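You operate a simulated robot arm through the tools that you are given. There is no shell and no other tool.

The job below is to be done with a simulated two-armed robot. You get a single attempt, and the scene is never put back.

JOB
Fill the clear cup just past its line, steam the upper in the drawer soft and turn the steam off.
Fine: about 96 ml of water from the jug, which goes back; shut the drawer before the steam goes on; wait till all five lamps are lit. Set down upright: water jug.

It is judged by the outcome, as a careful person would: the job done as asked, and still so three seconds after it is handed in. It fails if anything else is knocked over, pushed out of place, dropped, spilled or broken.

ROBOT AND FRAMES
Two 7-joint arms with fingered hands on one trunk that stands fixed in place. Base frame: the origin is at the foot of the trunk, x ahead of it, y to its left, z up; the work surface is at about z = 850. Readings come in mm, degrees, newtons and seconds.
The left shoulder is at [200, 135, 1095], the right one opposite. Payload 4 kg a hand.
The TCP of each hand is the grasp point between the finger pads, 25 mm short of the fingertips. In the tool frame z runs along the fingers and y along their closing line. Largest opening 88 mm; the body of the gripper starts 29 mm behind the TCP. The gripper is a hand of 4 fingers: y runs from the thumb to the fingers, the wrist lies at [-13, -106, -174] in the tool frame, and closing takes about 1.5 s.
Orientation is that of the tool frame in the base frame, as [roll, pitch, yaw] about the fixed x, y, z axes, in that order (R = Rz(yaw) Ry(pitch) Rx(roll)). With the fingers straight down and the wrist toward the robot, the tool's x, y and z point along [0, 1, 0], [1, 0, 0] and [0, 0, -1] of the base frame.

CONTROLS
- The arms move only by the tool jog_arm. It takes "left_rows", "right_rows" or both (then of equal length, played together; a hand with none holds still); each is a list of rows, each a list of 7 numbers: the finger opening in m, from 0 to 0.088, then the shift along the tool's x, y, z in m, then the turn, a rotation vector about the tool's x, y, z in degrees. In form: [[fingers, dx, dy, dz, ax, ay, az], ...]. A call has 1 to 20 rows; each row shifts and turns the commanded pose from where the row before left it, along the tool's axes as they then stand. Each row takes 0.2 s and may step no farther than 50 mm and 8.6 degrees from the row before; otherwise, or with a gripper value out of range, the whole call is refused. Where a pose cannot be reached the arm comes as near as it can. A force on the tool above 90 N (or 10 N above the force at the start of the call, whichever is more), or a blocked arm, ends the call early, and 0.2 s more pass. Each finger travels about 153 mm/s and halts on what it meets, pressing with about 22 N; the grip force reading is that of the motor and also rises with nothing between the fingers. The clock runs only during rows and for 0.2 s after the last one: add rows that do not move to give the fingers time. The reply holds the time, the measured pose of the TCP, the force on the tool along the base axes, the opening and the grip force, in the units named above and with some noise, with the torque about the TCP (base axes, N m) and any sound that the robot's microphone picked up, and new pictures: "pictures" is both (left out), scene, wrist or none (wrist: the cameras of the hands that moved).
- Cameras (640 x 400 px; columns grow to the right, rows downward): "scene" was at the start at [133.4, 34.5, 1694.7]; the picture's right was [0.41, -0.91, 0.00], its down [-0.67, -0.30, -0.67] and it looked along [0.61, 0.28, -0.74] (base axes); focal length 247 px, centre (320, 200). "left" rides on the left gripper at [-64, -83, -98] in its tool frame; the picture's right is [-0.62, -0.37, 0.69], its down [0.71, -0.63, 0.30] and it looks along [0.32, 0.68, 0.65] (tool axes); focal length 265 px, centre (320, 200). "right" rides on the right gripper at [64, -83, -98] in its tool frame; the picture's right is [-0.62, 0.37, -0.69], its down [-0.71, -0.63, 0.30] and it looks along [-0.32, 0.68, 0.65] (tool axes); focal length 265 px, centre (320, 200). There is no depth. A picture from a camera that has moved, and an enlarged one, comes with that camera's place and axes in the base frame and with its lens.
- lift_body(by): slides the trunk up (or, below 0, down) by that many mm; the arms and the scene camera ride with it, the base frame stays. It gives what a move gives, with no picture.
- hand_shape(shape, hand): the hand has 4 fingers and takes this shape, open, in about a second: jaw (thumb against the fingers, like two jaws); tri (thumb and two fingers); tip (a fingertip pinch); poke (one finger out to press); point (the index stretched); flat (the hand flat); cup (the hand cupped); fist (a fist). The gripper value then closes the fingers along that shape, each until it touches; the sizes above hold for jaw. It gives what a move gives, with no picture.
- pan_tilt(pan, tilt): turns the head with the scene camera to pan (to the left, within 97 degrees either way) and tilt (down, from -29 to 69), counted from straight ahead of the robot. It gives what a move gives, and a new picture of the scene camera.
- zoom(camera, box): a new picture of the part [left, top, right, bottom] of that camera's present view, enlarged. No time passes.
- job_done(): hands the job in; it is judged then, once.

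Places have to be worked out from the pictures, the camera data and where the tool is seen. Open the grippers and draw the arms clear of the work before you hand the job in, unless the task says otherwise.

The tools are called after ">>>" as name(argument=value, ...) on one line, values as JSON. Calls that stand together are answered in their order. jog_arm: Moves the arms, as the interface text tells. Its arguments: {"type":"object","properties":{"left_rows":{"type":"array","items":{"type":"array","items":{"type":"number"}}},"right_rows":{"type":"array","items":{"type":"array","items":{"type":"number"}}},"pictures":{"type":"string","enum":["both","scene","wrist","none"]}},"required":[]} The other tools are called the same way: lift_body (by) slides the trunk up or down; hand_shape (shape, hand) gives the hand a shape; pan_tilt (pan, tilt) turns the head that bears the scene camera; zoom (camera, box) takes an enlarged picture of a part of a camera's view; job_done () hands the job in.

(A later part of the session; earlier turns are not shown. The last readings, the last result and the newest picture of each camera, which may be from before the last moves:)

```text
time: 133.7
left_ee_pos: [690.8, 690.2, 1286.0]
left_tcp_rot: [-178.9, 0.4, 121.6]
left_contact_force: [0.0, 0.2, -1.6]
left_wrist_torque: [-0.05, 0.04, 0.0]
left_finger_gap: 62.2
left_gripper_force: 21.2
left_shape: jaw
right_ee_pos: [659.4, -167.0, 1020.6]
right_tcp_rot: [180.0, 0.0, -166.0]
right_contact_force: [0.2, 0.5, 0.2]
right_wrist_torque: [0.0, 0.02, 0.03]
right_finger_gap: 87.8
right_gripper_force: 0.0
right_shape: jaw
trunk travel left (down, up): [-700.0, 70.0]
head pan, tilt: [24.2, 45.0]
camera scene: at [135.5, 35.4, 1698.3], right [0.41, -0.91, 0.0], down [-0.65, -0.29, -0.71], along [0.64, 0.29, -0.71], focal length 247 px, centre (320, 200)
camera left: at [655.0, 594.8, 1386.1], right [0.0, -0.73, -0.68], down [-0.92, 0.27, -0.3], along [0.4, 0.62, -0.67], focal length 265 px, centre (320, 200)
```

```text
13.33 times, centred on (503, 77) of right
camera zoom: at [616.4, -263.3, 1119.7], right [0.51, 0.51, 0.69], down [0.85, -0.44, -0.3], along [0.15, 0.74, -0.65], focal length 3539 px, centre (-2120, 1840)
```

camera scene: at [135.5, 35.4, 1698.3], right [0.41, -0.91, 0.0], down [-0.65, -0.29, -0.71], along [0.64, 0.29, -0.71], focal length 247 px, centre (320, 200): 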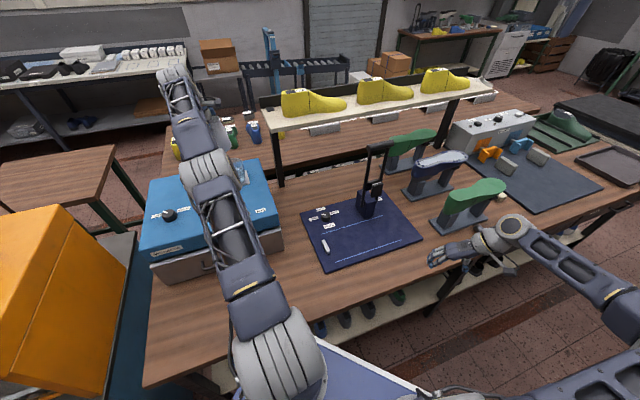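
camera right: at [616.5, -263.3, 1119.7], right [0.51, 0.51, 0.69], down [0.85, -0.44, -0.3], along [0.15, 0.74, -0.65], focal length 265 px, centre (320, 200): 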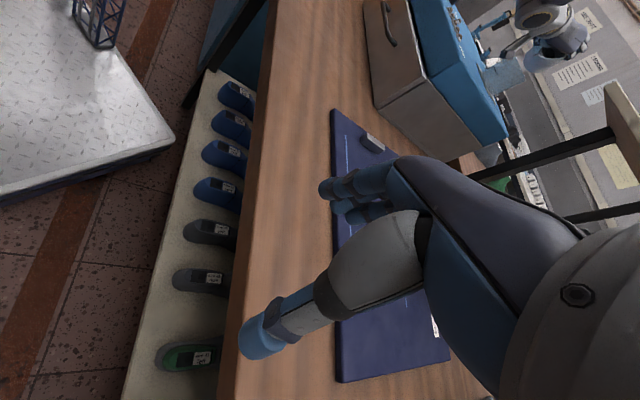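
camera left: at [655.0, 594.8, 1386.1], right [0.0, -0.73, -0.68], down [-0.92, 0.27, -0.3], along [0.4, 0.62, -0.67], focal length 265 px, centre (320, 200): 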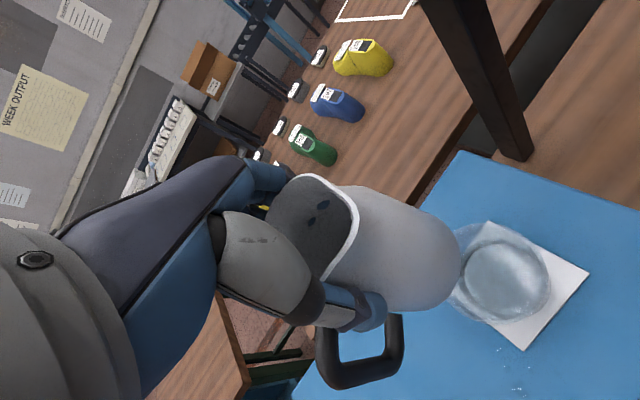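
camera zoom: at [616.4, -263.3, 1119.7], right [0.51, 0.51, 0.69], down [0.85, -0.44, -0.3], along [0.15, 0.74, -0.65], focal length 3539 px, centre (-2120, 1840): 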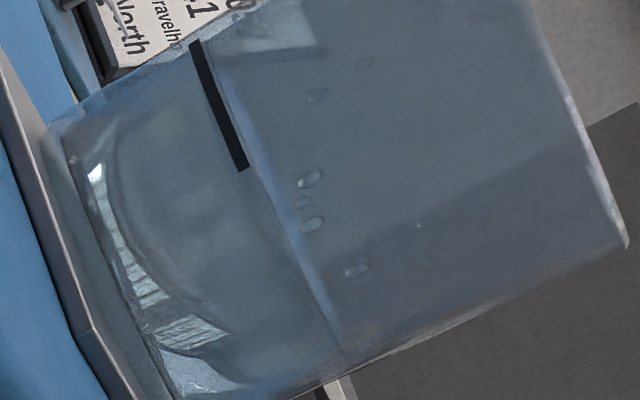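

The cup's level is settled just past its line. Now I carry the jug back over its place near (515, 220), keeping it upright and high.

>>> jog_arm(left_rows=[[0.0, -0.009, -0.0116, 0, 0, 0, 0], [0.0, -0.01804, -0.02324, 0, 0, 0, 0], [0.0, -0.01804, -0.02324, 0, 0, 0, 0], [0.0, -0.01804, -0.02324, 0, 0, 0, 0], [0.0, -0.01804, -0.02324, 0, 0, 0, 0], [0.0, -0.01804, -0.02324, 0, 0, 0, 0], [0.0, -0.01804, -0.02324, 0, 0, 0, 0], [0.0, -0.01804, -0.02324, 0, 0, 0, 0], [0.0, -0.01804, -0.02324, 0, 0, 0, 0], [0.0, -0.01804, -0.02324, 0, 0, 0, 0], [0.0, -0.01804, -0.02324, 0, 0, 0, 0], [0.0, -0.01804, -0.02324, 0, 0, 0, 0], [0.0, -0.01804, -0.02324, 0, 0, 0, 0], [0.0, -0.01804, -0.02324, 0, 0, 0, 0], [0.0, -0.01804, -0.02324, 0, 0, 0, 0], [0.0, -0.01804, -0.02324, 0, 0, 0, 0], [0.0, -0.01804, -0.02324, 0, 0, 0, 0], [0.0, -0.009, -0.0116, 0, 0, 0, 0], [0.0, 0, 0, 0, 0, 0, 0]], pictures="both")

```text
time: 137.7
left_ee_pos: [516.1, 224.1, 1295.5]
left_tcp_rot: [-178.8, 0.2, 121.7]
left_contact_force: [-0.5, -0.2, -1.3]
left_wrist_torque: [-0.02, 0.0, -0.02]
left_finger_gap: 61.4
left_gripper_force: 21.9
left_shape: jaw
right_ee_pos: [659.4, -167.9, 1022.2]
right_tcp_rot: [180.0, 0.0, -165.9]
right_contact_force: [1.4, -0.4, -0.9]
right_wrist_torque: [0.02, -0.02, 0.02]
right_finger_gap: 87.6
right_gripper_force: 0.1
right_shape: jaw
trunk travel left (down, up): [-700.0, 70.0]
head pan, tilt: [24.2, 45.0]
camera scene: at [135.5, 35.3, 1698.4], right [0.41, -0.91, 0.0], down [-0.65, -0.29, -0.71], along [0.64, 0.29, -0.71], focal length 247 px, centre (320, 200)
camera left: at [479.8, 127.8, 1395.0], right [0.0, -0.73, -0.68], down [-0.92, 0.27, -0.3], along [0.4, 0.63, -0.67], focal length 265 px, centre (320, 200)
```

scene: 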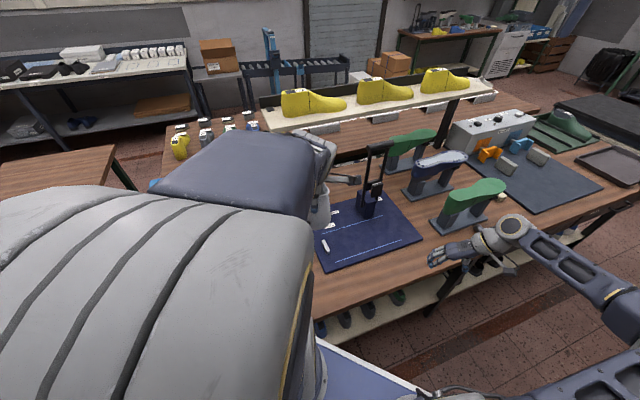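
left: 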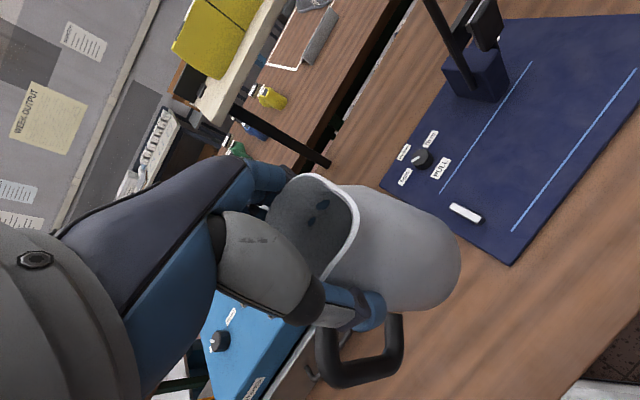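

The jug is above its place. I turn it back by 24° to its original facing, then lower the trunk 300 mm.

>>> jog_arm(left_rows=[[0.0, 0, 0, 0, 0, 0, 6], [0.0, 0, 0, 0, 0, 0, 6], [0.0, 0, 0, 0, 0, 0, 6], [0.0, 0, 0, 0, 0, 0, 6], [0.0, 0, 0, 0, 0, 0, 0]], pictures="none")

>>> lift_body(by=-290)

>>> jog_arm(left_rows=[[0.0, 0, 0, 0, 0, 0, 0], [0.0, 0, 0, 0, 0, 0, 0]], pictures="both")

```text
time: 138.9
left_ee_pos: [515.8, 223.8, 1293.8]
left_tcp_rot: [-179.1, 0.8, 97.6]
left_contact_force: [0.4, -0.1, -2.1]
left_wrist_torque: [0.01, -0.02, -0.01]
left_finger_gap: 61.0
left_gripper_force: 21.6
left_shape: jaw
right_ee_pos: [660.0, -167.6, 1021.7]
right_tcp_rot: [-179.9, 0.0, -165.9]
right_contact_force: [-0.5, -1.5, -0.2]
right_wrist_torque: [-0.01, 0.03, -0.04]
right_finger_gap: 87.6
right_gripper_force: 0.1
right_shape: jaw
trunk travel left (down, up): [-700.0, 70.0]
head pan, tilt: [24.2, 45.0]
```

```text
time: 141.8
left_ee_pos: [515.4, 224.5, 1004.7]
left_tcp_rot: [-179.2, 0.8, 97.7]
left_contact_force: [-0.1, 0.3, -1.2]
left_wrist_torque: [0.01, -0.02, 0.03]
left_finger_gap: 61.3
left_gripper_force: 22.5
left_shape: jaw
right_ee_pos: [659.7, -167.5, 731.7]
right_tcp_rot: [-180.0, 0.0, -165.9]
right_contact_force: [0.2, 0.0, 0.4]
right_wrist_torque: [-0.02, -0.02, -0.03]
right_finger_gap: 87.8
right_gripper_force: 0.1
right_shape: jaw
trunk travel left (down, up): [-410.0, 360.0]
head pan, tilt: [24.2, 45.0]
```

```text
time: 142.4
left_ee_pos: [515.6, 224.7, 1004.2]
left_tcp_rot: [-179.2, 0.6, 97.6]
left_contact_force: [0.6, -0.3, -1.4]
left_wrist_torque: [0.02, 0.01, -0.03]
left_finger_gap: 61.0
left_gripper_force: 22.1
left_shape: jaw
right_ee_pos: [658.7, -168.0, 731.3]
right_tcp_rot: [180.0, -0.1, -165.8]
right_contact_force: [-0.6, 0.3, 0.4]
right_wrist_torque: [-0.05, 0.0, 0.01]
right_finger_gap: 87.8
right_gripper_force: 0.1
right_shape: jaw
trunk travel left (down, up): [-410.0, 360.0]
head pan, tilt: [24.2, 45.0]
camera scene: at [135.4, 35.3, 1408.4], right [0.41, -0.91, 0.0], down [-0.65, -0.29, -0.71], along [0.64, 0.29, -0.71], focal length 247 px, centre (320, 200)
camera left: at [442.9, 151.4, 1105.3], right [-0.29, -0.67, -0.68], down [-0.72, 0.62, -0.3], along [0.63, 0.4, -0.67], focal length 265 px, centre (320, 200)
```

scene: 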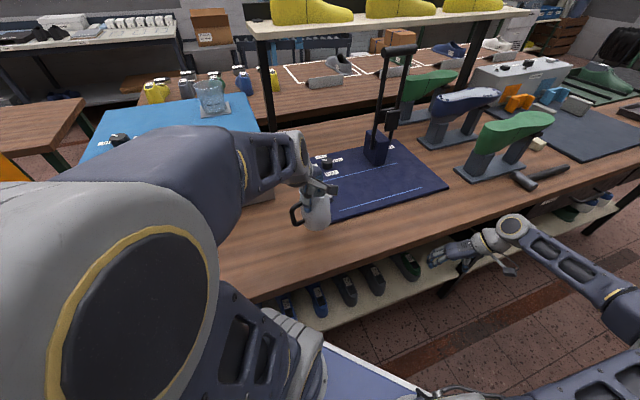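
left: 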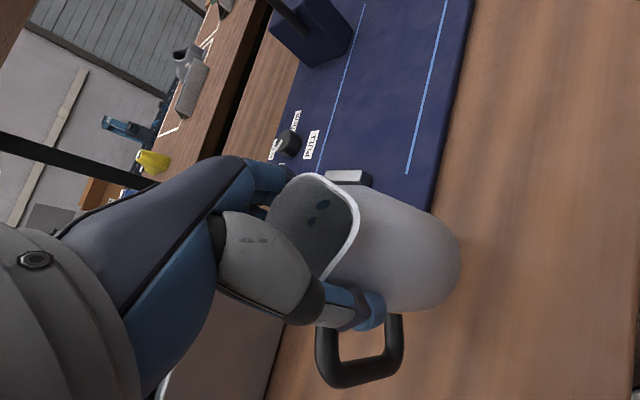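

The jug is over its place and the right hand rode down clear of the table edge. I correct the position to (515, 220) and lower most of the way.

>>> jog_arm(left_rows=[[0.0, -0.0046, -0.0012, 0, 0, 0, 0], [0.0, 0, 0, 0.015, 0, 0, 0], [0.0, 0, 0, 0.015, 0, 0, 0], [0.0, 0, 0, 0.015, 0, 0, 0], [0.0, 0, 0, 0.005, 0, 0, 0], [0.0, 0, 0, 0, 0, 0, 0]], pictures="both")

>>> zoom(camera="scene", box=[266, 160, 362, 240])

```text
time: 143.8
left_ee_pos: [514.1, 218.1, 955.4]
left_tcp_rot: [-179.1, 0.7, 97.7]
left_contact_force: [-0.5, 0.3, -1.0]
left_wrist_torque: [0.0, -0.02, 0.02]
left_finger_gap: 61.1
left_gripper_force: 21.9
left_shape: jaw
right_ee_pos: [658.9, -166.7, 732.5]
right_tcp_rot: [180.0, 0.0, -165.8]
right_contact_force: [-0.5, 0.0, 0.5]
right_wrist_torque: [0.0, -0.05, -0.01]
right_finger_gap: 87.6
right_gripper_force: 0.2
right_shape: jaw
trunk travel left (down, up): [-410.0, 360.0]
head pan, tilt: [24.2, 45.0]
camera scene: at [135.4, 35.3, 1408.4], right [0.41, -0.91, 0.0], down [-0.65, -0.29, -0.71], along [0.64, 0.29, -0.71], focal length 247 px, centre (320, 200)
camera left: at [441.7, 146.1, 1055.4], right [-0.29, -0.67, -0.68], down [-0.72, 0.62, -0.3], along [0.63, 0.4, -0.67], focal length 265 px, centre (320, 200)
```

scene: 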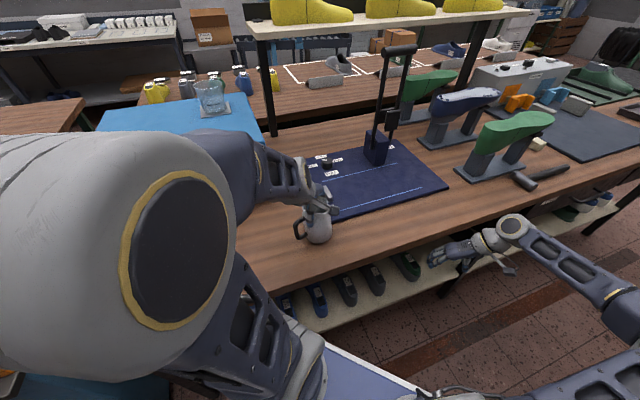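
left: 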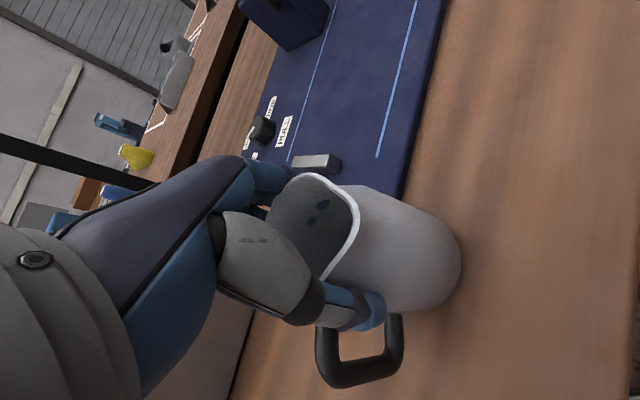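

```text
5.00 times, centred on (314, 200) of scene
camera zoom: at [135.4, 35.3, 1408.4], right [0.41, -0.91, 0.0], down [-0.65, -0.29, -0.71], along [0.64, 0.29, -0.71], focal length 1235 px, centre (350, 200)
```

zoom: 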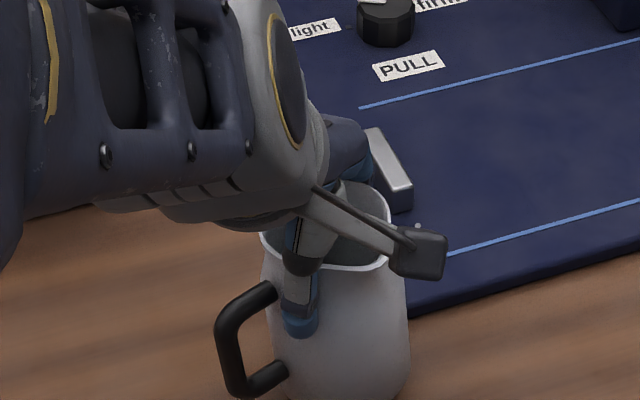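

The jug hangs upright over its spot, about 11 mm up. I lower in 2–3 mm steps, watching the force.

>>> jog_arm(left_rows=[[0.0, 0, 0, 0.003, 0, 0, 0], [0.0, 0, 0, 0.003, 0, 0, 0], [0.0, 0, 0, 0.002, 0, 0, 0], [0.0, 0, 0, 0, 0, 0, 0]], pictures="none")

>>> zoom(camera="scene", box=[282, 190, 346, 250])

```text
time: 144.8
left_ee_pos: [514.3, 218.9, 949.2]
left_tcp_rot: [-179.3, 0.6, 97.7]
left_contact_force: [0.5, -4.6, 16.6]
left_wrist_torque: [-0.11, -0.1, -0.07]
left_finger_gap: 60.9
left_gripper_force: 21.7
left_shape: jaw
right_ee_pos: [659.6, -167.3, 732.3]
right_tcp_rot: [-179.9, 0.0, -165.9]
right_contact_force: [0.6, 0.4, -0.5]
right_wrist_torque: [0.01, 0.0, 0.0]
right_finger_gap: 87.6
right_gripper_force: 0.2
right_shape: jaw
trunk travel left (down, up): [-410.0, 360.0]
head pan, tilt: [24.2, 45.0]
```

```text
6.67 times, centred on (314, 220) of scene
camera zoom: at [135.1, 35.0, 1408.6], right [0.41, -0.91, 0.0], down [-0.64, -0.29, -0.71], along [0.65, 0.29, -0.71], focal length 1647 px, centre (360, 67)
```

zoom: 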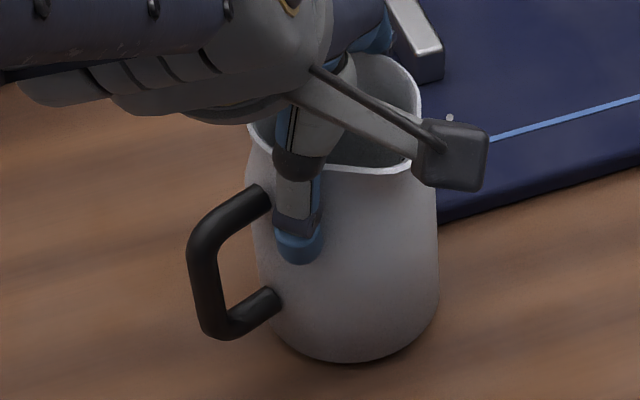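

The jug is down (16 N up). I ease off 1.5 mm and open the fingers slowly.

>>> jog_arm(left_rows=[[0.0, 0, 0, -0.0015, 0, 0, 0], [0.0, 0, 0, 0, 0, 0, 0], [0.062, 0, 0, 0, 0, 0, 0], [0.066, 0, 0, 0, 0, 0, 0], [0.07, 0, 0, 0, 0, 0, 0], [0.075, 0, 0, 0, 0, 0, 0], [0.08, 0, 0, 0, 0, 0, 0], [0.088, 0, 0, 0, 0, 0, 0], [0.088, 0, 0, 0, 0, 0, 0], [0.088, 0, 0, 0, 0, 0, 0]], pictures="wrist")

>>> zoom(camera="scene", box=[282, 190, 346, 250])

```text
time: 147.0
left_ee_pos: [514.1, 219.5, 947.9]
left_tcp_rot: [-179.2, 0.7, 97.7]
left_contact_force: [0.2, -0.7, -0.2]
left_wrist_torque: [-0.03, 0.02, -0.02]
left_finger_gap: 87.4
left_gripper_force: 0.1
left_shape: jaw
right_ee_pos: [659.4, -166.7, 732.3]
right_tcp_rot: [-180.0, 0.0, -165.9]
right_contact_force: [0.5, 0.6, -0.4]
right_wrist_torque: [0.0, -0.03, 0.02]
right_finger_gap: 87.7
right_gripper_force: 0.1
right_shape: jaw
trunk travel left (down, up): [-410.0, 360.0]
head pan, tilt: [24.2, 45.0]
camera left: at [441.7, 146.3, 1049.1], right [-0.29, -0.67, -0.68], down [-0.72, 0.62, -0.3], along [0.63, 0.4, -0.67], focal length 265 px, centre (320, 200)
```

left: 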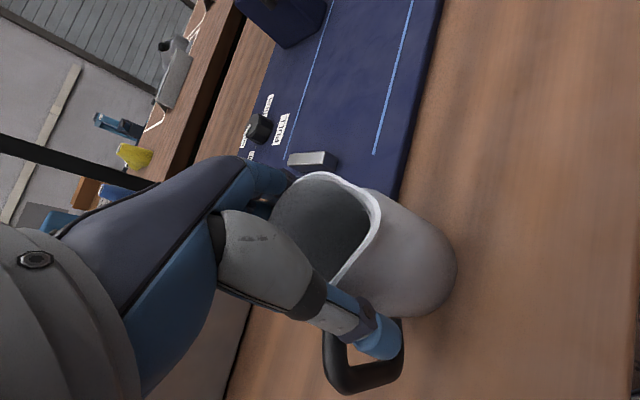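

```text
6.67 times, centred on (314, 220) of scene
camera zoom: at [135.4, 35.3, 1408.4], right [0.41, -0.91, 0.0], down [-0.65, -0.29, -0.71], along [0.64, 0.29, -0.71], focal length 1647 px, centre (360, 67)
```

zoom: 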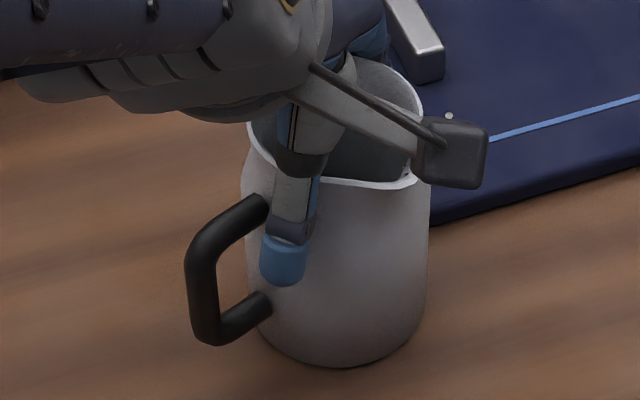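

The jug stands free and upright. I lift the open hand straight up off it.

>>> jog_arm(left_rows=[[0.088, 0, 0, -0.01, 0, 0, 0], [0.088, 0, 0, -0.015, 0, 0, 0], [0.088, 0, 0, -0.02, 0, 0, 0], [0.088, 0, 0, -0.03, 0, 0, 0], [0.088, 0, 0, -0.04, 0, 0, 0], [0.088, 0, 0, -0.04, 0, 0, 0], [0.088, 0, 0, 0, 0, 0, 0]], pictures="both")

>>> zoom(camera="scene", box=[282, 190, 346, 250])

```text
time: 148.6
left_ee_pos: [517.2, 221.7, 1104.9]
left_tcp_rot: [-179.2, 0.7, 97.5]
left_contact_force: [0.3, 0.6, 0.1]
left_wrist_torque: [0.01, -0.01, 0.04]
left_finger_gap: 87.8
left_gripper_force: 0.1
left_shape: jaw
right_ee_pos: [658.9, -167.0, 731.6]
right_tcp_rot: [-179.9, 0.0, -165.9]
right_contact_force: [0.5, -0.5, -0.5]
right_wrist_torque: [0.02, 0.0, 0.01]
right_finger_gap: 87.9
right_gripper_force: 0.0
right_shape: jaw
trunk travel left (down, up): [-410.0, 360.0]
head pan, tilt: [24.2, 45.0]
camera scene: at [135.4, 35.3, 1408.4], right [0.41, -0.91, 0.0], down [-0.65, -0.29, -0.71], along [0.64, 0.29, -0.71], focal length 247 px, centre (320, 200)
camera left: at [444.1, 148.8, 1204.2], right [-0.29, -0.67, -0.68], down [-0.72, 0.62, -0.3], along [0.63, 0.4, -0.67], focal length 265 px, centre (320, 200)
```

scene: 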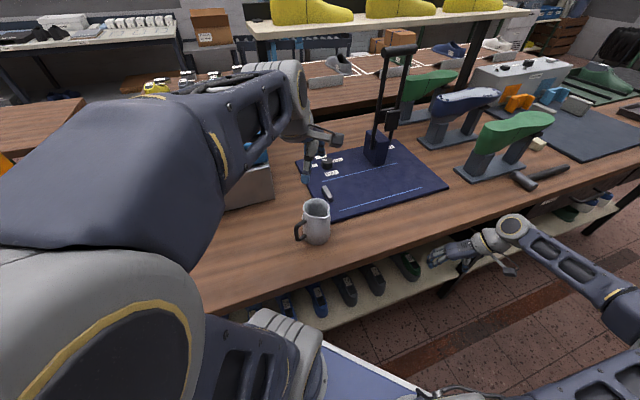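
left: 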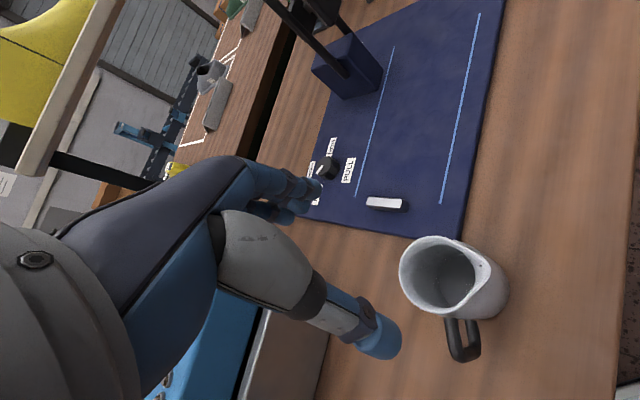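

```text
6.67 times, centred on (314, 220) of scene
camera zoom: at [135.4, 35.3, 1408.4], right [0.41, -0.91, 0.0], down [-0.65, -0.29, -0.71], along [0.64, 0.29, -0.71], focal length 1647 px, centre (360, 67)
```

zoom: 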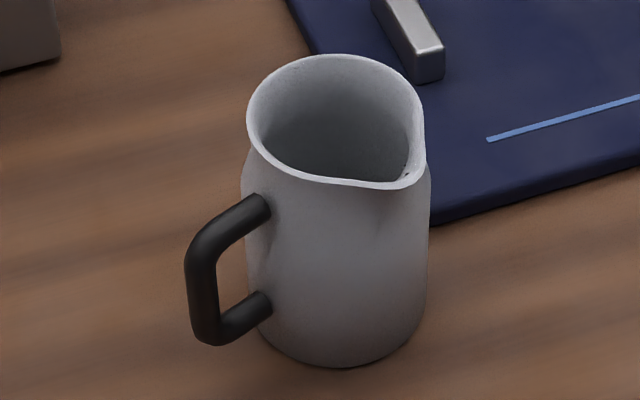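

The jug stands upright back in its place at about (513, 216), facing as before. I raise the trunk again to 0 to go on to the steam knob.

>>> lift_body(by=290)

>>> jog_arm(left_rows=[[0.088, 0, 0, 0, 0, 0, 0], [0.088, 0, 0, 0, 0, 0, 0]], right_rows=[[0.088, 0, 0, -0.04, 0, 0, 0], [0.088, 0, 0, -0.04, 0, 0, 0]], pictures="both")

```text
time: 151.6
left_ee_pos: [516.3, 221.5, 1393.0]
left_tcp_rot: [-179.2, 0.7, 97.6]
left_contact_force: [0.5, -0.4, -0.7]
left_wrist_torque: [-0.01, -0.02, -0.01]
left_finger_gap: 87.6
left_gripper_force: 0.1
left_shape: jaw
right_ee_pos: [657.9, -167.1, 1021.6]
right_tcp_rot: [-180.0, -0.1, -165.9]
right_contact_force: [-0.7, -0.3, -0.2]
right_wrist_torque: [-0.01, -0.02, -0.01]
right_finger_gap: 87.7
right_gripper_force: 0.0
right_shape: jaw
trunk travel left (down, up): [-700.0, 70.0]
head pan, tilt: [24.2, 45.0]
```

```text
time: 152.2
left_ee_pos: [517.5, 221.0, 1393.5]
left_tcp_rot: [-179.3, 0.7, 97.6]
left_contact_force: [0.2, -0.5, 0.0]
left_wrist_torque: [-0.01, 0.02, 0.01]
left_finger_gap: 87.6
left_gripper_force: 0.0
left_shape: jaw
right_ee_pos: [659.8, -167.6, 1102.1]
right_tcp_rot: [180.0, 0.0, -165.9]
right_contact_force: [0.2, 0.6, -0.5]
right_wrist_torque: [0.0, 0.03, 0.0]
right_finger_gap: 87.7
right_gripper_force: 0.2
right_shape: jaw
trunk travel left (down, up): [-700.0, 70.0]
head pan, tilt: [24.2, 45.0]
camera scene: at [135.6, 35.2, 1698.3], right [0.41, -0.91, 0.0], down [-0.65, -0.29, -0.71], along [0.64, 0.29, -0.71], focal length 247 px, centre (320, 200)
camera right: at [616.4, -263.6, 1200.3], right [0.51, 0.51, 0.69], down [0.85, -0.44, -0.3], along [0.15, 0.74, -0.65], focal length 265 px, centre (320, 200)
camera left: at [444.3, 148.8, 1493.7], right [-0.29, -0.67, -0.68], down [-0.72, 0.62, -0.3], along [0.63, 0.4, -0.67], focal length 265 px, centre (320, 200)
```

scene: 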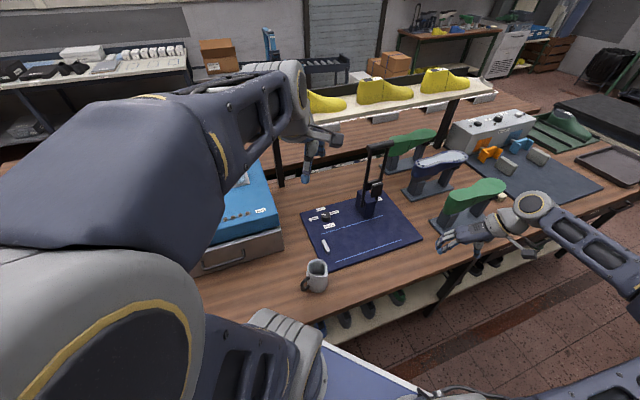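
right: 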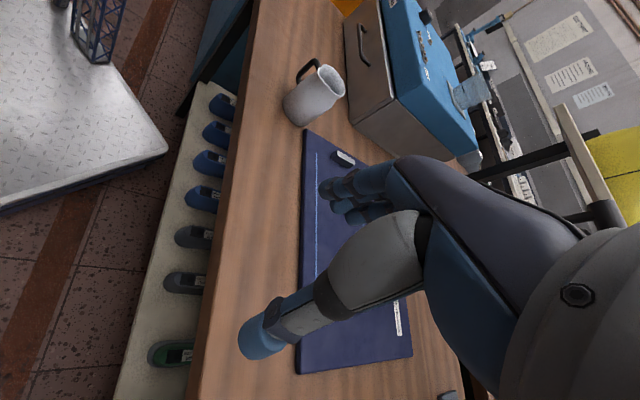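
left: 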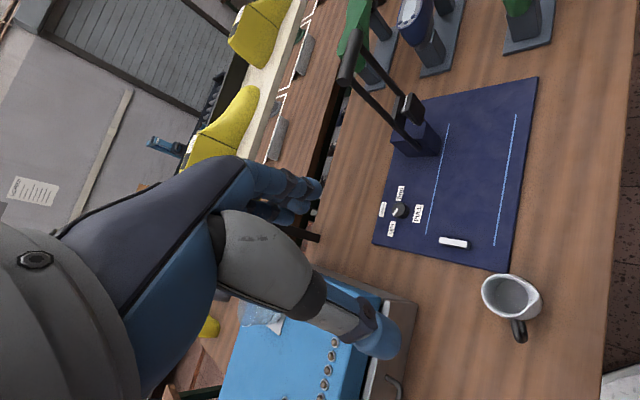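

The right camera now shows jug, cup, lamps and knob at once. I move the left hand over towards the knob near (430, 723), staying at z about 1250.

>>> jog_arm(left_rows=[[0.088, 0.02, -0.001, 0.005, 0, 0, 0], [0.088, 0.038, -0.0015, 0.011, 0, 0, 0], [0.088, 0.038, -0.0015, 0.011, 0, 0, 0], [0.088, 0.038, -0.0015, 0.011, 0, 0, 0], [0.088, 0.038, -0.0015, 0.011, 0, 0, 0], [0.088, 0.038, -0.0015, 0.011, 0, 0, 0], [0.088, 0.038, -0.0015, 0.011, 0, 0, 0], [0.088, 0.038, -0.0015, 0.011, 0, 0, 0], [0.088, 0.038, -0.0015, 0.011, 0, 0, 0], [0.088, 0.038, -0.0015, 0.011, 0, 0, 0], [0.088, 0.038, -0.0015, 0.011, 0, 0, 0], [0.088, 0.038, -0.0015, 0.011, 0, 0, 0], [0.088, 0.038, -0.0015, 0.011, 0, 0, 0], [0.088, 0.035, -0.001, 0.006, 0, 0, 0], [0.088, 0, 0, 0, 0, 0, 0]], pictures="both")

```text
time: 155.3
left_ee_pos: [426.1, 724.5, 1243.6]
left_tcp_rot: [-179.3, 0.6, 97.7]
left_contact_force: [0.1, -0.4, -1.0]
left_wrist_torque: [0.0, 0.03, 0.02]
left_finger_gap: 87.6
left_gripper_force: 0.1
left_shape: jaw
right_ee_pos: [659.5, -167.0, 1102.0]
right_tcp_rot: [-179.9, 0.0, -166.0]
right_contact_force: [-1.0, -1.1, -0.2]
right_wrist_torque: [0.01, -0.03, 0.01]
right_finger_gap: 87.6
right_gripper_force: 0.0
right_shape: jaw
trunk travel left (down, up): [-700.0, 70.0]
head pan, tilt: [24.2, 45.0]
camera scene: at [135.4, 35.4, 1698.4], right [0.41, -0.91, 0.0], down [-0.65, -0.29, -0.71], along [0.64, 0.29, -0.71], focal length 247 px, centre (320, 200)
camera left: at [353.4, 651.5, 1344.0], right [-0.29, -0.67, -0.68], down [-0.72, 0.62, -0.3], along [0.63, 0.4, -0.67], focal length 265 px, centre (320, 200)
```

scene: 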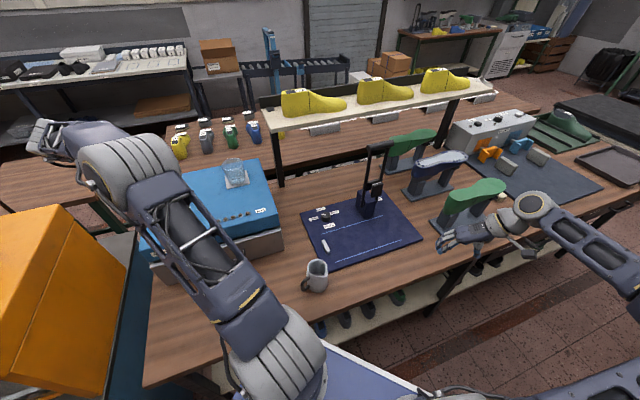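
left: 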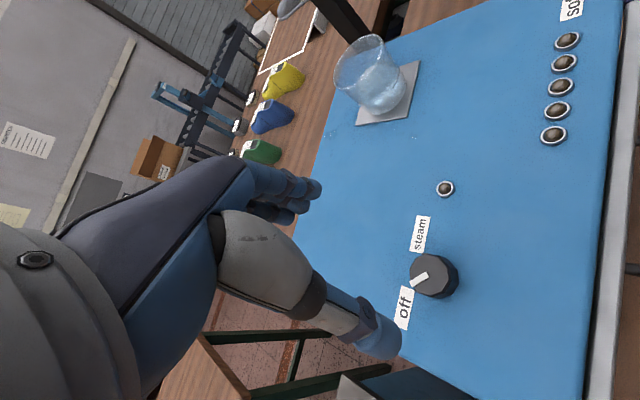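

The wrist view shows the knob, its labels and the lamps well. I zoom in to pin down the knob's centre and pointer.

>>> zoom(camera="left", box=[384, 220, 484, 310])

>>> zoom(camera="left", box=[310, 20, 450, 150])

>>> zoom(camera="right", box=[400, 0, 500, 70])

```text
4.44 times, centred on (434, 265) of left
camera zoom: at [353.4, 651.5, 1344.0], right [-0.29, -0.67, -0.68], down [-0.72, 0.62, -0.3], along [0.63, 0.4, -0.67], focal length 1180 px, centre (-187, -89)
```

zoom: 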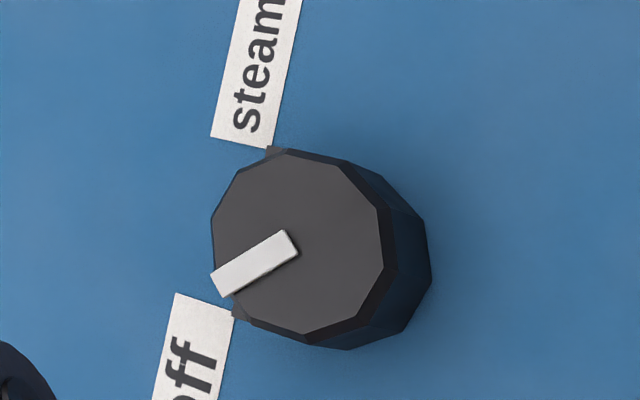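

```text
3.08 times, centred on (380, 85) of left
camera zoom: at [353.4, 651.5, 1344.0], right [-0.29, -0.67, -0.68], down [-0.72, 0.62, -0.3], along [0.63, 0.4, -0.67], focal length 817 px, centre (135, 554)
```

zoom: 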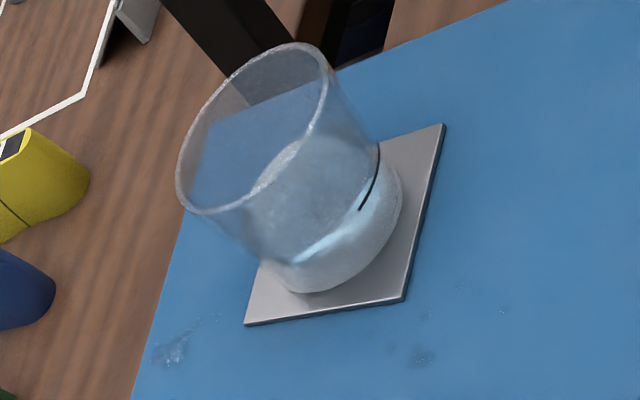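

```text
5.71 times, centred on (450, 35) of right
camera zoom: at [616.4, -263.6, 1200.1], right [0.51, 0.51, 0.69], down [0.85, -0.44, -0.3], along [0.15, 0.74, -0.65], focal length 1517 px, centre (-423, 1143)
```

zoom: 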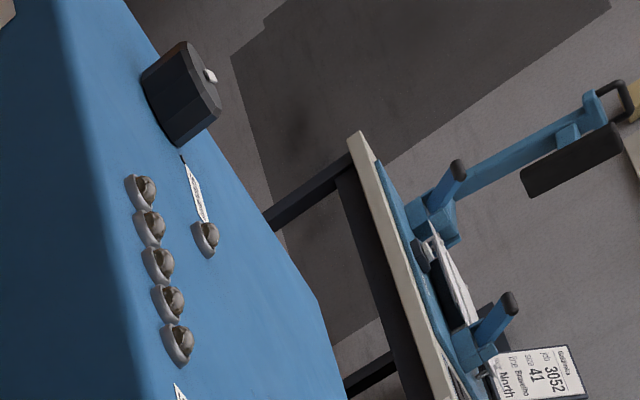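

The knob's centre comes out at about (432, 729.5), with its top near z 1082, the "off" tick along +y and "steam" along +x, so the turn is 90° clockwise. I first rehearse that turn in the air above it.

>>> jog_arm(left_rows=[[0.088, 0.0042, 0.0065, 0, 0, 0, 0], [0.088, 0, 0, 0, 0, 0, 8.2], [0.088, 0, 0, 0, 0, 0, 8.2], [0.088, 0, 0, 0, 0, 0, 8.2], [0.088, 0, 0, 0, 0, 0, 8.2], [0.088, 0, 0, 0, 0, 0, 8.2], [0.088, 0, 0, 0, 0, 0, 8.2], [0.088, 0, 0, 0, 0, 0, 8.2], [0.088, 0, 0, 0, 0, 0, 8.2], [0.088, 0, 0, 0, 0, 0, 8.2], [0.088, 0, 0, 0, 0, 0, 8.2], [0.088, 0, 0, 0, 0, 0, 8.2], [0.088, 0, 0, 0, 0, 0, 0], [0.088, 0, 0, 0, 0, 0, 0]], pictures="scene")

```text
time: 158.3
left_ee_pos: [388.8, 652.2, 1267.0]
left_tcp_rot: [-179.1, 0.3, 20.5]
left_contact_force: [-0.4, 0.0, 0.1]
left_wrist_torque: [-0.02, -0.02, 0.0]
left_finger_gap: 87.8
left_gripper_force: 0.0
left_shape: jaw
left hand out of reach, approached as far as the arm can: row 5, 6, 7, 8, 9, 10, 11, 12
right_ee_pos: [658.9, -168.0, 1102.0]
right_tcp_rot: [-179.9, 0.0, -165.9]
right_contact_force: [-0.8, -0.5, -0.3]
right_wrist_torque: [-0.01, -0.02, 0.05]
right_finger_gap: 87.9
right_gripper_force: 0.1
right_shape: jaw
trunk travel left (down, up): [-700.0, 70.0]
head pan, tilt: [24.2, 45.0]
camera scene: at [135.4, 35.4, 1698.4], right [0.41, -0.91, 0.0], down [-0.65, -0.29, -0.71], along [0.64, 0.29, -0.71], focal length 247 px, centre (320, 200)
```

scene: 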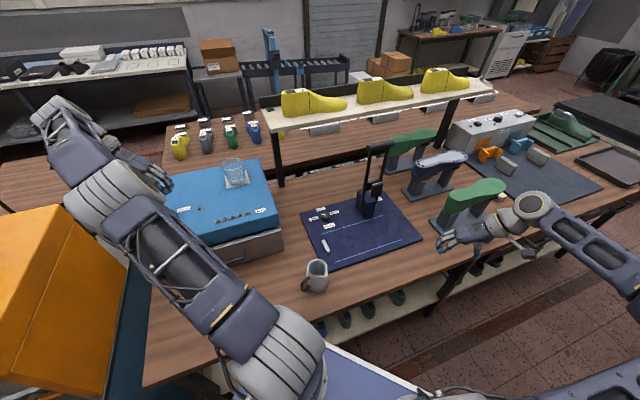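

With low yaw the wrist gets too far out, so I'll turn from yaw 150° to 60° instead, which suits this spot. I turn the hand to yaw 150° in the air.

>>> jog_arm(left_rows=[[0.088, 0, 0, 0, 0, 0, -8.1], [0.088, 0, 0, 0, 0, 0, -8.1], [0.088, 0, 0, 0, 0, 0, -8.1], [0.088, 0, 0, 0, 0, 0, -8.1], [0.088, 0, 0, 0, 0, 0, -8.1], [0.088, 0, 0, 0, 0, 0, -8.1], [0.088, 0, 0, 0, 0, 0, -8.1], [0.088, 0, 0, 0, 0, 0, -8.1], [0.088, 0, 0, 0, 0, 0, -8.1], [0.088, 0, 0, 0, 0, 0, -8.1], [0.088, 0, 0, 0, 0, 0, -8.1], [0.088, 0, 0, 0, 0, 0, -8.1], [0.088, 0, 0, 0, 0, 0, -8.1], [0.088, 0, 0, 0, 0, 0, -8.1], [0.088, 0, 0, 0, 0, 0, -8.1], [0.088, 0, 0, 0, 0, 0, -8.1], [0.088, 0, 0, 0, 0, 0, 0], [0.088, 0, 0, 0, 0, 0, 0]], pictures="scene")

```text
time: 162.2
left_ee_pos: [390.5, 650.5, 1267.2]
left_tcp_rot: [-178.9, -0.2, 147.9]
left_contact_force: [-0.2, -0.5, 0.1]
left_wrist_torque: [-0.01, -0.03, 0.02]
left_finger_gap: 87.9
left_gripper_force: 0.0
left_shape: jaw
right_ee_pos: [658.5, -166.3, 1101.9]
right_tcp_rot: [179.9, 0.0, -165.9]
right_contact_force: [0.7, -0.5, 0.4]
right_wrist_torque: [-0.01, -0.02, -0.02]
right_finger_gap: 87.6
right_gripper_force: 0.1
right_shape: jaw
trunk travel left (down, up): [-700.0, 70.0]
head pan, tilt: [24.2, 45.0]
camera scene: at [135.4, 35.3, 1698.4], right [0.41, -0.91, 0.0], down [-0.65, -0.29, -0.71], along [0.64, 0.29, -0.71], focal length 247 px, centre (320, 200)
```

scene: 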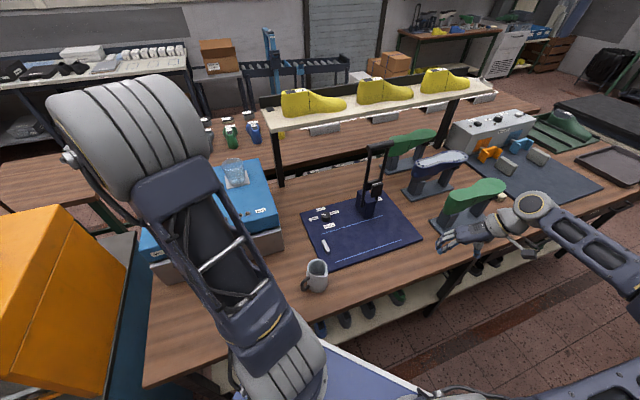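

Yaw 148° is comfortable. I move above the knob's centre and down to z 1150, then look.

>>> jog_arm(left_rows=[[0.088, 0.0023, 0.0296, 0.0, 0, 0, 0], [0.088, 0.0023, 0.0296, 0.0, 0, 0, 0], [0.088, 0.0023, 0.0296, 0.0, 0, 0, 0], [0.088, 0, 0, 0.039, 0, 0, 0], [0.088, 0, 0, 0.039, 0, 0, 0], [0.088, 0, 0, 0.039, 0, 0, 0], [0.088, 0, 0, 0, 0, 0, 0], [0.088, 0, 0, 0, 0, 0, 0]], pictures="both")

>>> zoom(camera="left", box=[200, 150, 500, 350])

>>> zoom(camera="right", box=[390, 0, 490, 62])

```text
time: 163.9
left_ee_pos: [429.4, 727.3, 1147.9]
left_tcp_rot: [-178.8, -0.2, 148.0]
left_contact_force: [0.5, -0.6, 0.6]
left_wrist_torque: [-0.01, 0.0, -0.01]
left_finger_gap: 87.9
left_gripper_force: 0.0
left_shape: jaw
right_ee_pos: [659.6, -166.9, 1103.4]
right_tcp_rot: [-180.0, 0.0, -165.9]
right_contact_force: [-0.3, 0.2, 0.1]
right_wrist_torque: [-0.01, 0.01, -0.01]
right_finger_gap: 87.6
right_gripper_force: 0.1
right_shape: jaw
trunk travel left (down, up): [-700.0, 70.0]
head pan, tilt: [24.2, 45.0]
camera scene: at [135.4, 35.4, 1698.4], right [0.41, -0.91, 0.0], down [-0.65, -0.29, -0.71], along [0.64, 0.29, -0.71], focal length 247 px, centre (320, 200)
camera left: at [440.7, 625.7, 1247.5], right [0.32, -0.65, -0.69], down [-0.94, -0.16, -0.29], along [0.08, 0.74, -0.67], focal length 265 px, centre (320, 200)
```

scene: 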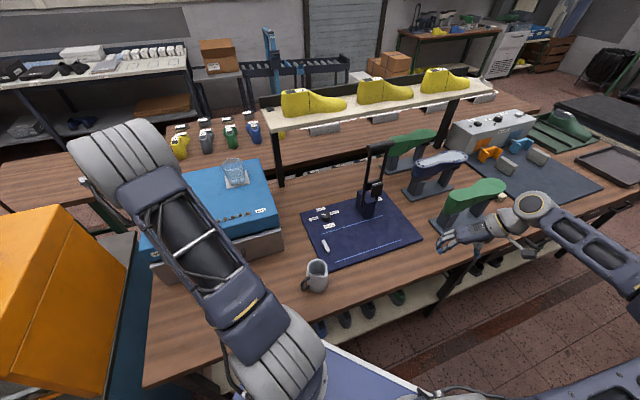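
left: 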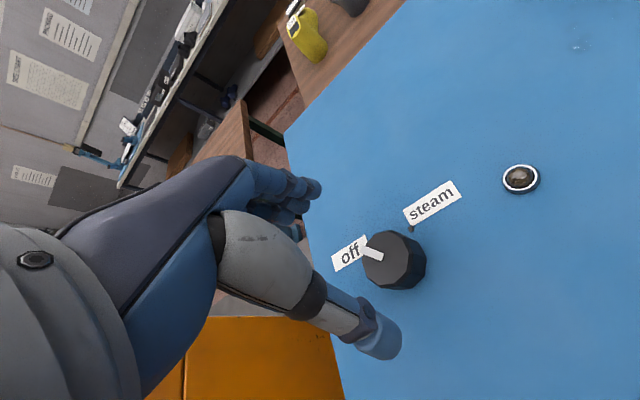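

```text
2.00 times, centred on (350, 250) of left
camera zoom: at [440.7, 625.7, 1247.5], right [0.32, -0.65, -0.69], down [-0.94, -0.16, -0.29], along [0.08, 0.74, -0.67], focal length 531 px, centre (260, 100)
```

zoom: 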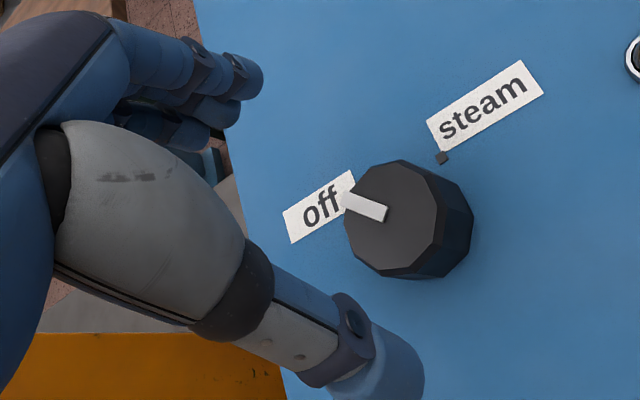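

```text
6.40 times, centred on (440, 31) of right
camera zoom: at [616.4, -263.6, 1200.1], right [0.51, 0.51, 0.69], down [0.85, -0.44, -0.3], along [0.15, 0.74, -0.65], focal length 1699 px, centre (-448, 1282)
```

zoom: 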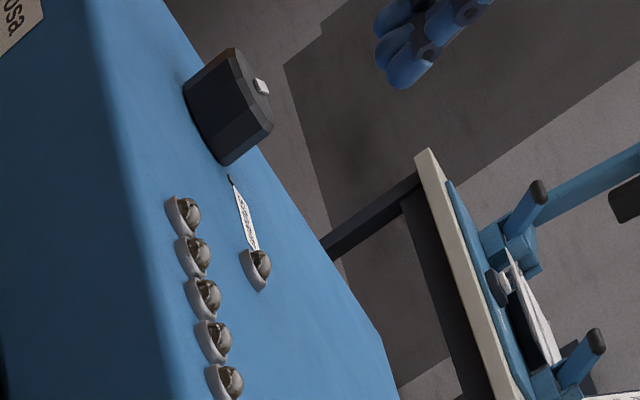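

The knob's centre is at about (433, 728.5). I correct by 3 mm and lower with open fingers to z about 1095.

>>> jog_arm(left_rows=[[0.088, -0.0024, 0.0029, 0, 0, 0, 0], [0.088, 0, 0, 0.015, 0, 0, 0], [0.088, 0, 0, 0.015, 0, 0, 0], [0.088, 0, 0, 0.015, 0, 0, 0], [0.088, 0, 0, 0.008, 0, 0, 0], [0.088, 0, 0, 0, 0, 0, 0]], pictures="wrist")

>>> zoom(camera="right", box=[390, 0, 490, 62])

>>> zoom(camera="left", box=[200, 130, 500, 330])

```text
time: 165.3
left_ee_pos: [432.9, 727.9, 1094.9]
left_tcp_rot: [-178.8, -0.3, 147.9]
left_contact_force: [0.8, 0.6, 0.1]
left_wrist_torque: [0.01, -0.01, -0.03]
left_finger_gap: 87.8
left_gripper_force: 0.1
left_shape: jaw
right_ee_pos: [658.9, -167.6, 1101.4]
right_tcp_rot: [179.9, 0.0, -165.9]
right_contact_force: [0.2, -0.7, -0.3]
right_wrist_torque: [0.0, -0.01, 0.03]
right_finger_gap: 87.6
right_gripper_force: 0.1
right_shape: jaw
trunk travel left (down, up): [-700.0, 70.0]
head pan, tilt: [24.2, 45.0]
camera left: at [443.7, 626.3, 1194.6], right [0.32, -0.65, -0.69], down [-0.94, -0.16, -0.29], along [0.08, 0.74, -0.67], focal length 265 px, centre (320, 200)
```

left: 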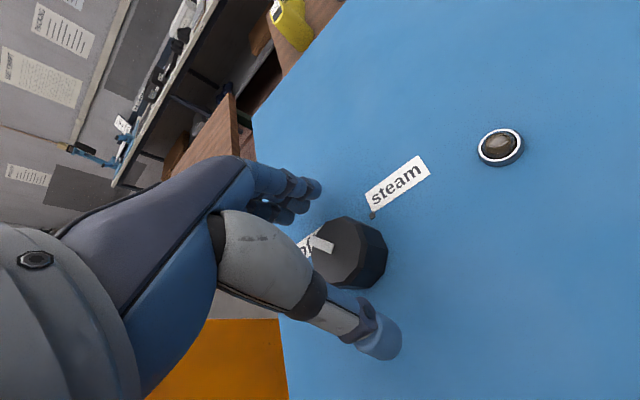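

```text
6.40 times, centred on (440, 31) of right
camera zoom: at [616.4, -263.6, 1200.1], right [0.51, 0.51, 0.69], down [0.85, -0.44, -0.3], along [0.15, 0.74, -0.65], focal length 1699 px, centre (-448, 1282)
```

zoom: 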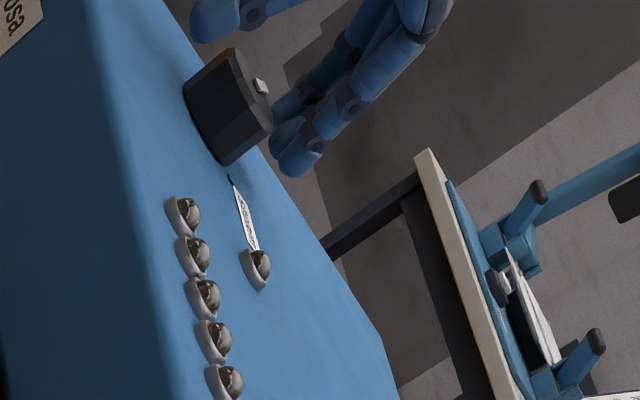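

```text
2.00 times, centred on (350, 230) of left
camera zoom: at [443.7, 626.3, 1194.6], right [0.32, -0.65, -0.69], down [-0.94, -0.16, -0.29], along [0.08, 0.74, -0.67], focal length 531 px, centre (260, 140)
```

zoom: 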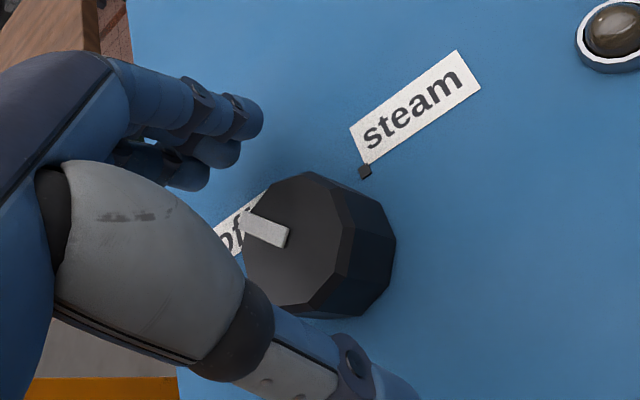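

The fingers straddle the knob without touching. I lower 5 mm more, checking for contact.

>>> jog_arm(left_rows=[[0.088, 0, 0, 0.0025, 0, 0, 0], [0.088, 0, 0, 0.0025, 0, 0, 0], [0.088, 0, 0, 0, 0, 0, 0]], pictures="none")

>>> zoom(camera="right", box=[396, 0, 456, 40])

```text
time: 166.2
left_ee_pos: [431.6, 728.9, 1089.4]
left_tcp_rot: [-179.0, -0.2, 148.1]
left_contact_force: [-0.4, -0.5, 0.2]
left_wrist_torque: [0.01, -0.03, -0.01]
left_finger_gap: 87.5
left_gripper_force: 0.0
left_shape: jaw
right_ee_pos: [659.0, -167.4, 1101.7]
right_tcp_rot: [179.9, 0.0, -165.9]
right_contact_force: [0.3, -0.1, -0.8]
right_wrist_torque: [0.01, 0.03, -0.01]
right_finger_gap: 87.7
right_gripper_force: 0.1
right_shape: jaw
trunk travel left (down, up): [-700.0, 70.0]
head pan, tilt: [24.2, 45.0]
```

```text
10.00 times, centred on (426, 20) of right
camera zoom: at [616.4, -263.6, 1200.1], right [0.51, 0.51, 0.69], down [0.85, -0.44, -0.3], along [0.15, 0.74, -0.65], focal length 2654 px, centre (-740, 2000)
```

zoom: 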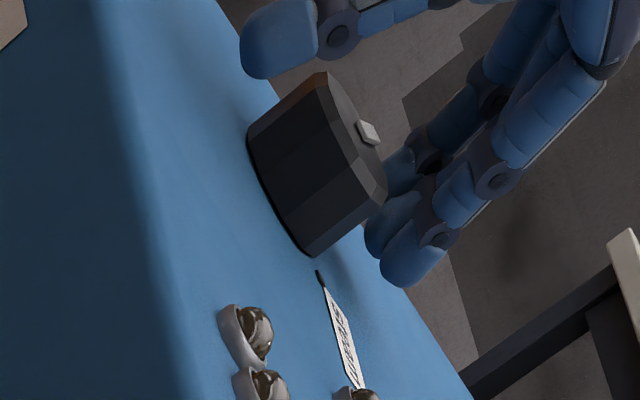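

Fingertips are just above the box surface with no contact. I close on the knob.

>>> jog_arm(left_rows=[[0.075, 0, 0, 0, 0, 0, 0], [0.065, 0, 0, 0, 0, 0, 0], [0.055, 0, 0, 0, 0, 0, 0], [0.045, 0, 0, 0, 0, 0, 0], [0.035, 0, 0, 0, 0, 0, 0], [0.025, 0, 0, 0, 0, 0, 0], [0.015, 0, 0, 0, 0, 0, 0], [0.0, 0, 0, 0, 0, 0, 0], [0.0, 0, 0, 0, 0, 0, 0]], pictures="wrist")

>>> zoom(camera="right", box=[396, 0, 456, 40])

>>> zoom(camera="left", box=[200, 130, 500, 330])

```text
time: 168.2
left_ee_pos: [432.5, 728.3, 1090.5]
left_tcp_rot: [-178.8, -0.2, 148.0]
left_contact_force: [-1.3, -2.1, -0.3]
left_wrist_torque: [0.0, 0.01, -0.04]
left_finger_gap: 33.8
left_gripper_force: 21.8
left_shape: jaw
right_ee_pos: [658.6, -166.8, 1102.5]
right_tcp_rot: [180.0, 0.0, -165.9]
right_contact_force: [-0.1, -0.5, -0.7]
right_wrist_torque: [-0.03, -0.03, 0.02]
right_finger_gap: 87.6
right_gripper_force: 0.0
right_shape: jaw
trunk travel left (down, up): [-700.0, 70.0]
head pan, tilt: [24.2, 45.0]
camera left: at [443.7, 625.7, 1189.7], right [0.32, -0.65, -0.69], down [-0.94, -0.16, -0.29], along [0.08, 0.74, -0.67], focal length 265 px, centre (320, 200)
```

left: 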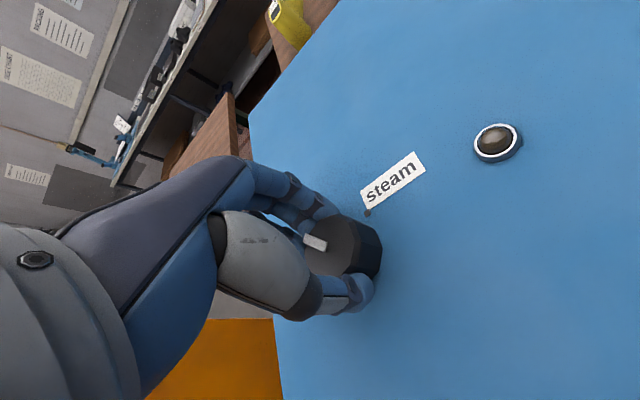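

```text
10.00 times, centred on (426, 20) of right
camera zoom: at [616.3, -263.7, 1200.1], right [0.51, 0.51, 0.69], down [0.85, -0.44, -0.3], along [0.15, 0.74, -0.65], focal length 2654 px, centre (-740, 2000)
```

zoom: 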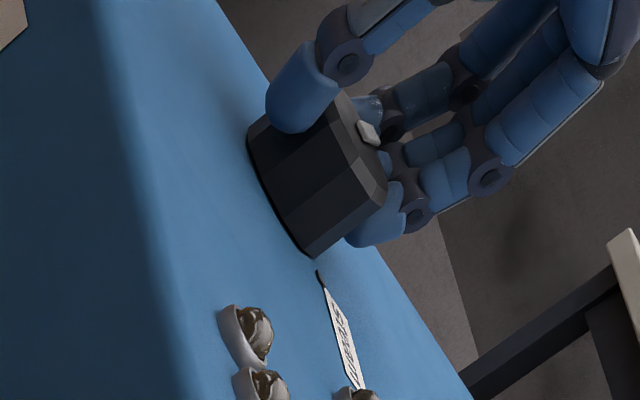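

```text
2.00 times, centred on (350, 230) of left
camera zoom: at [443.7, 625.7, 1189.7], right [0.32, -0.65, -0.69], down [-0.94, -0.16, -0.29], along [0.08, 0.74, -0.67], focal length 531 px, centre (260, 140)
```

zoom: 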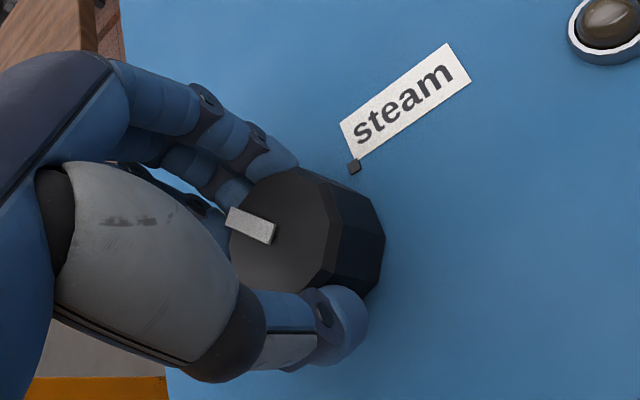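

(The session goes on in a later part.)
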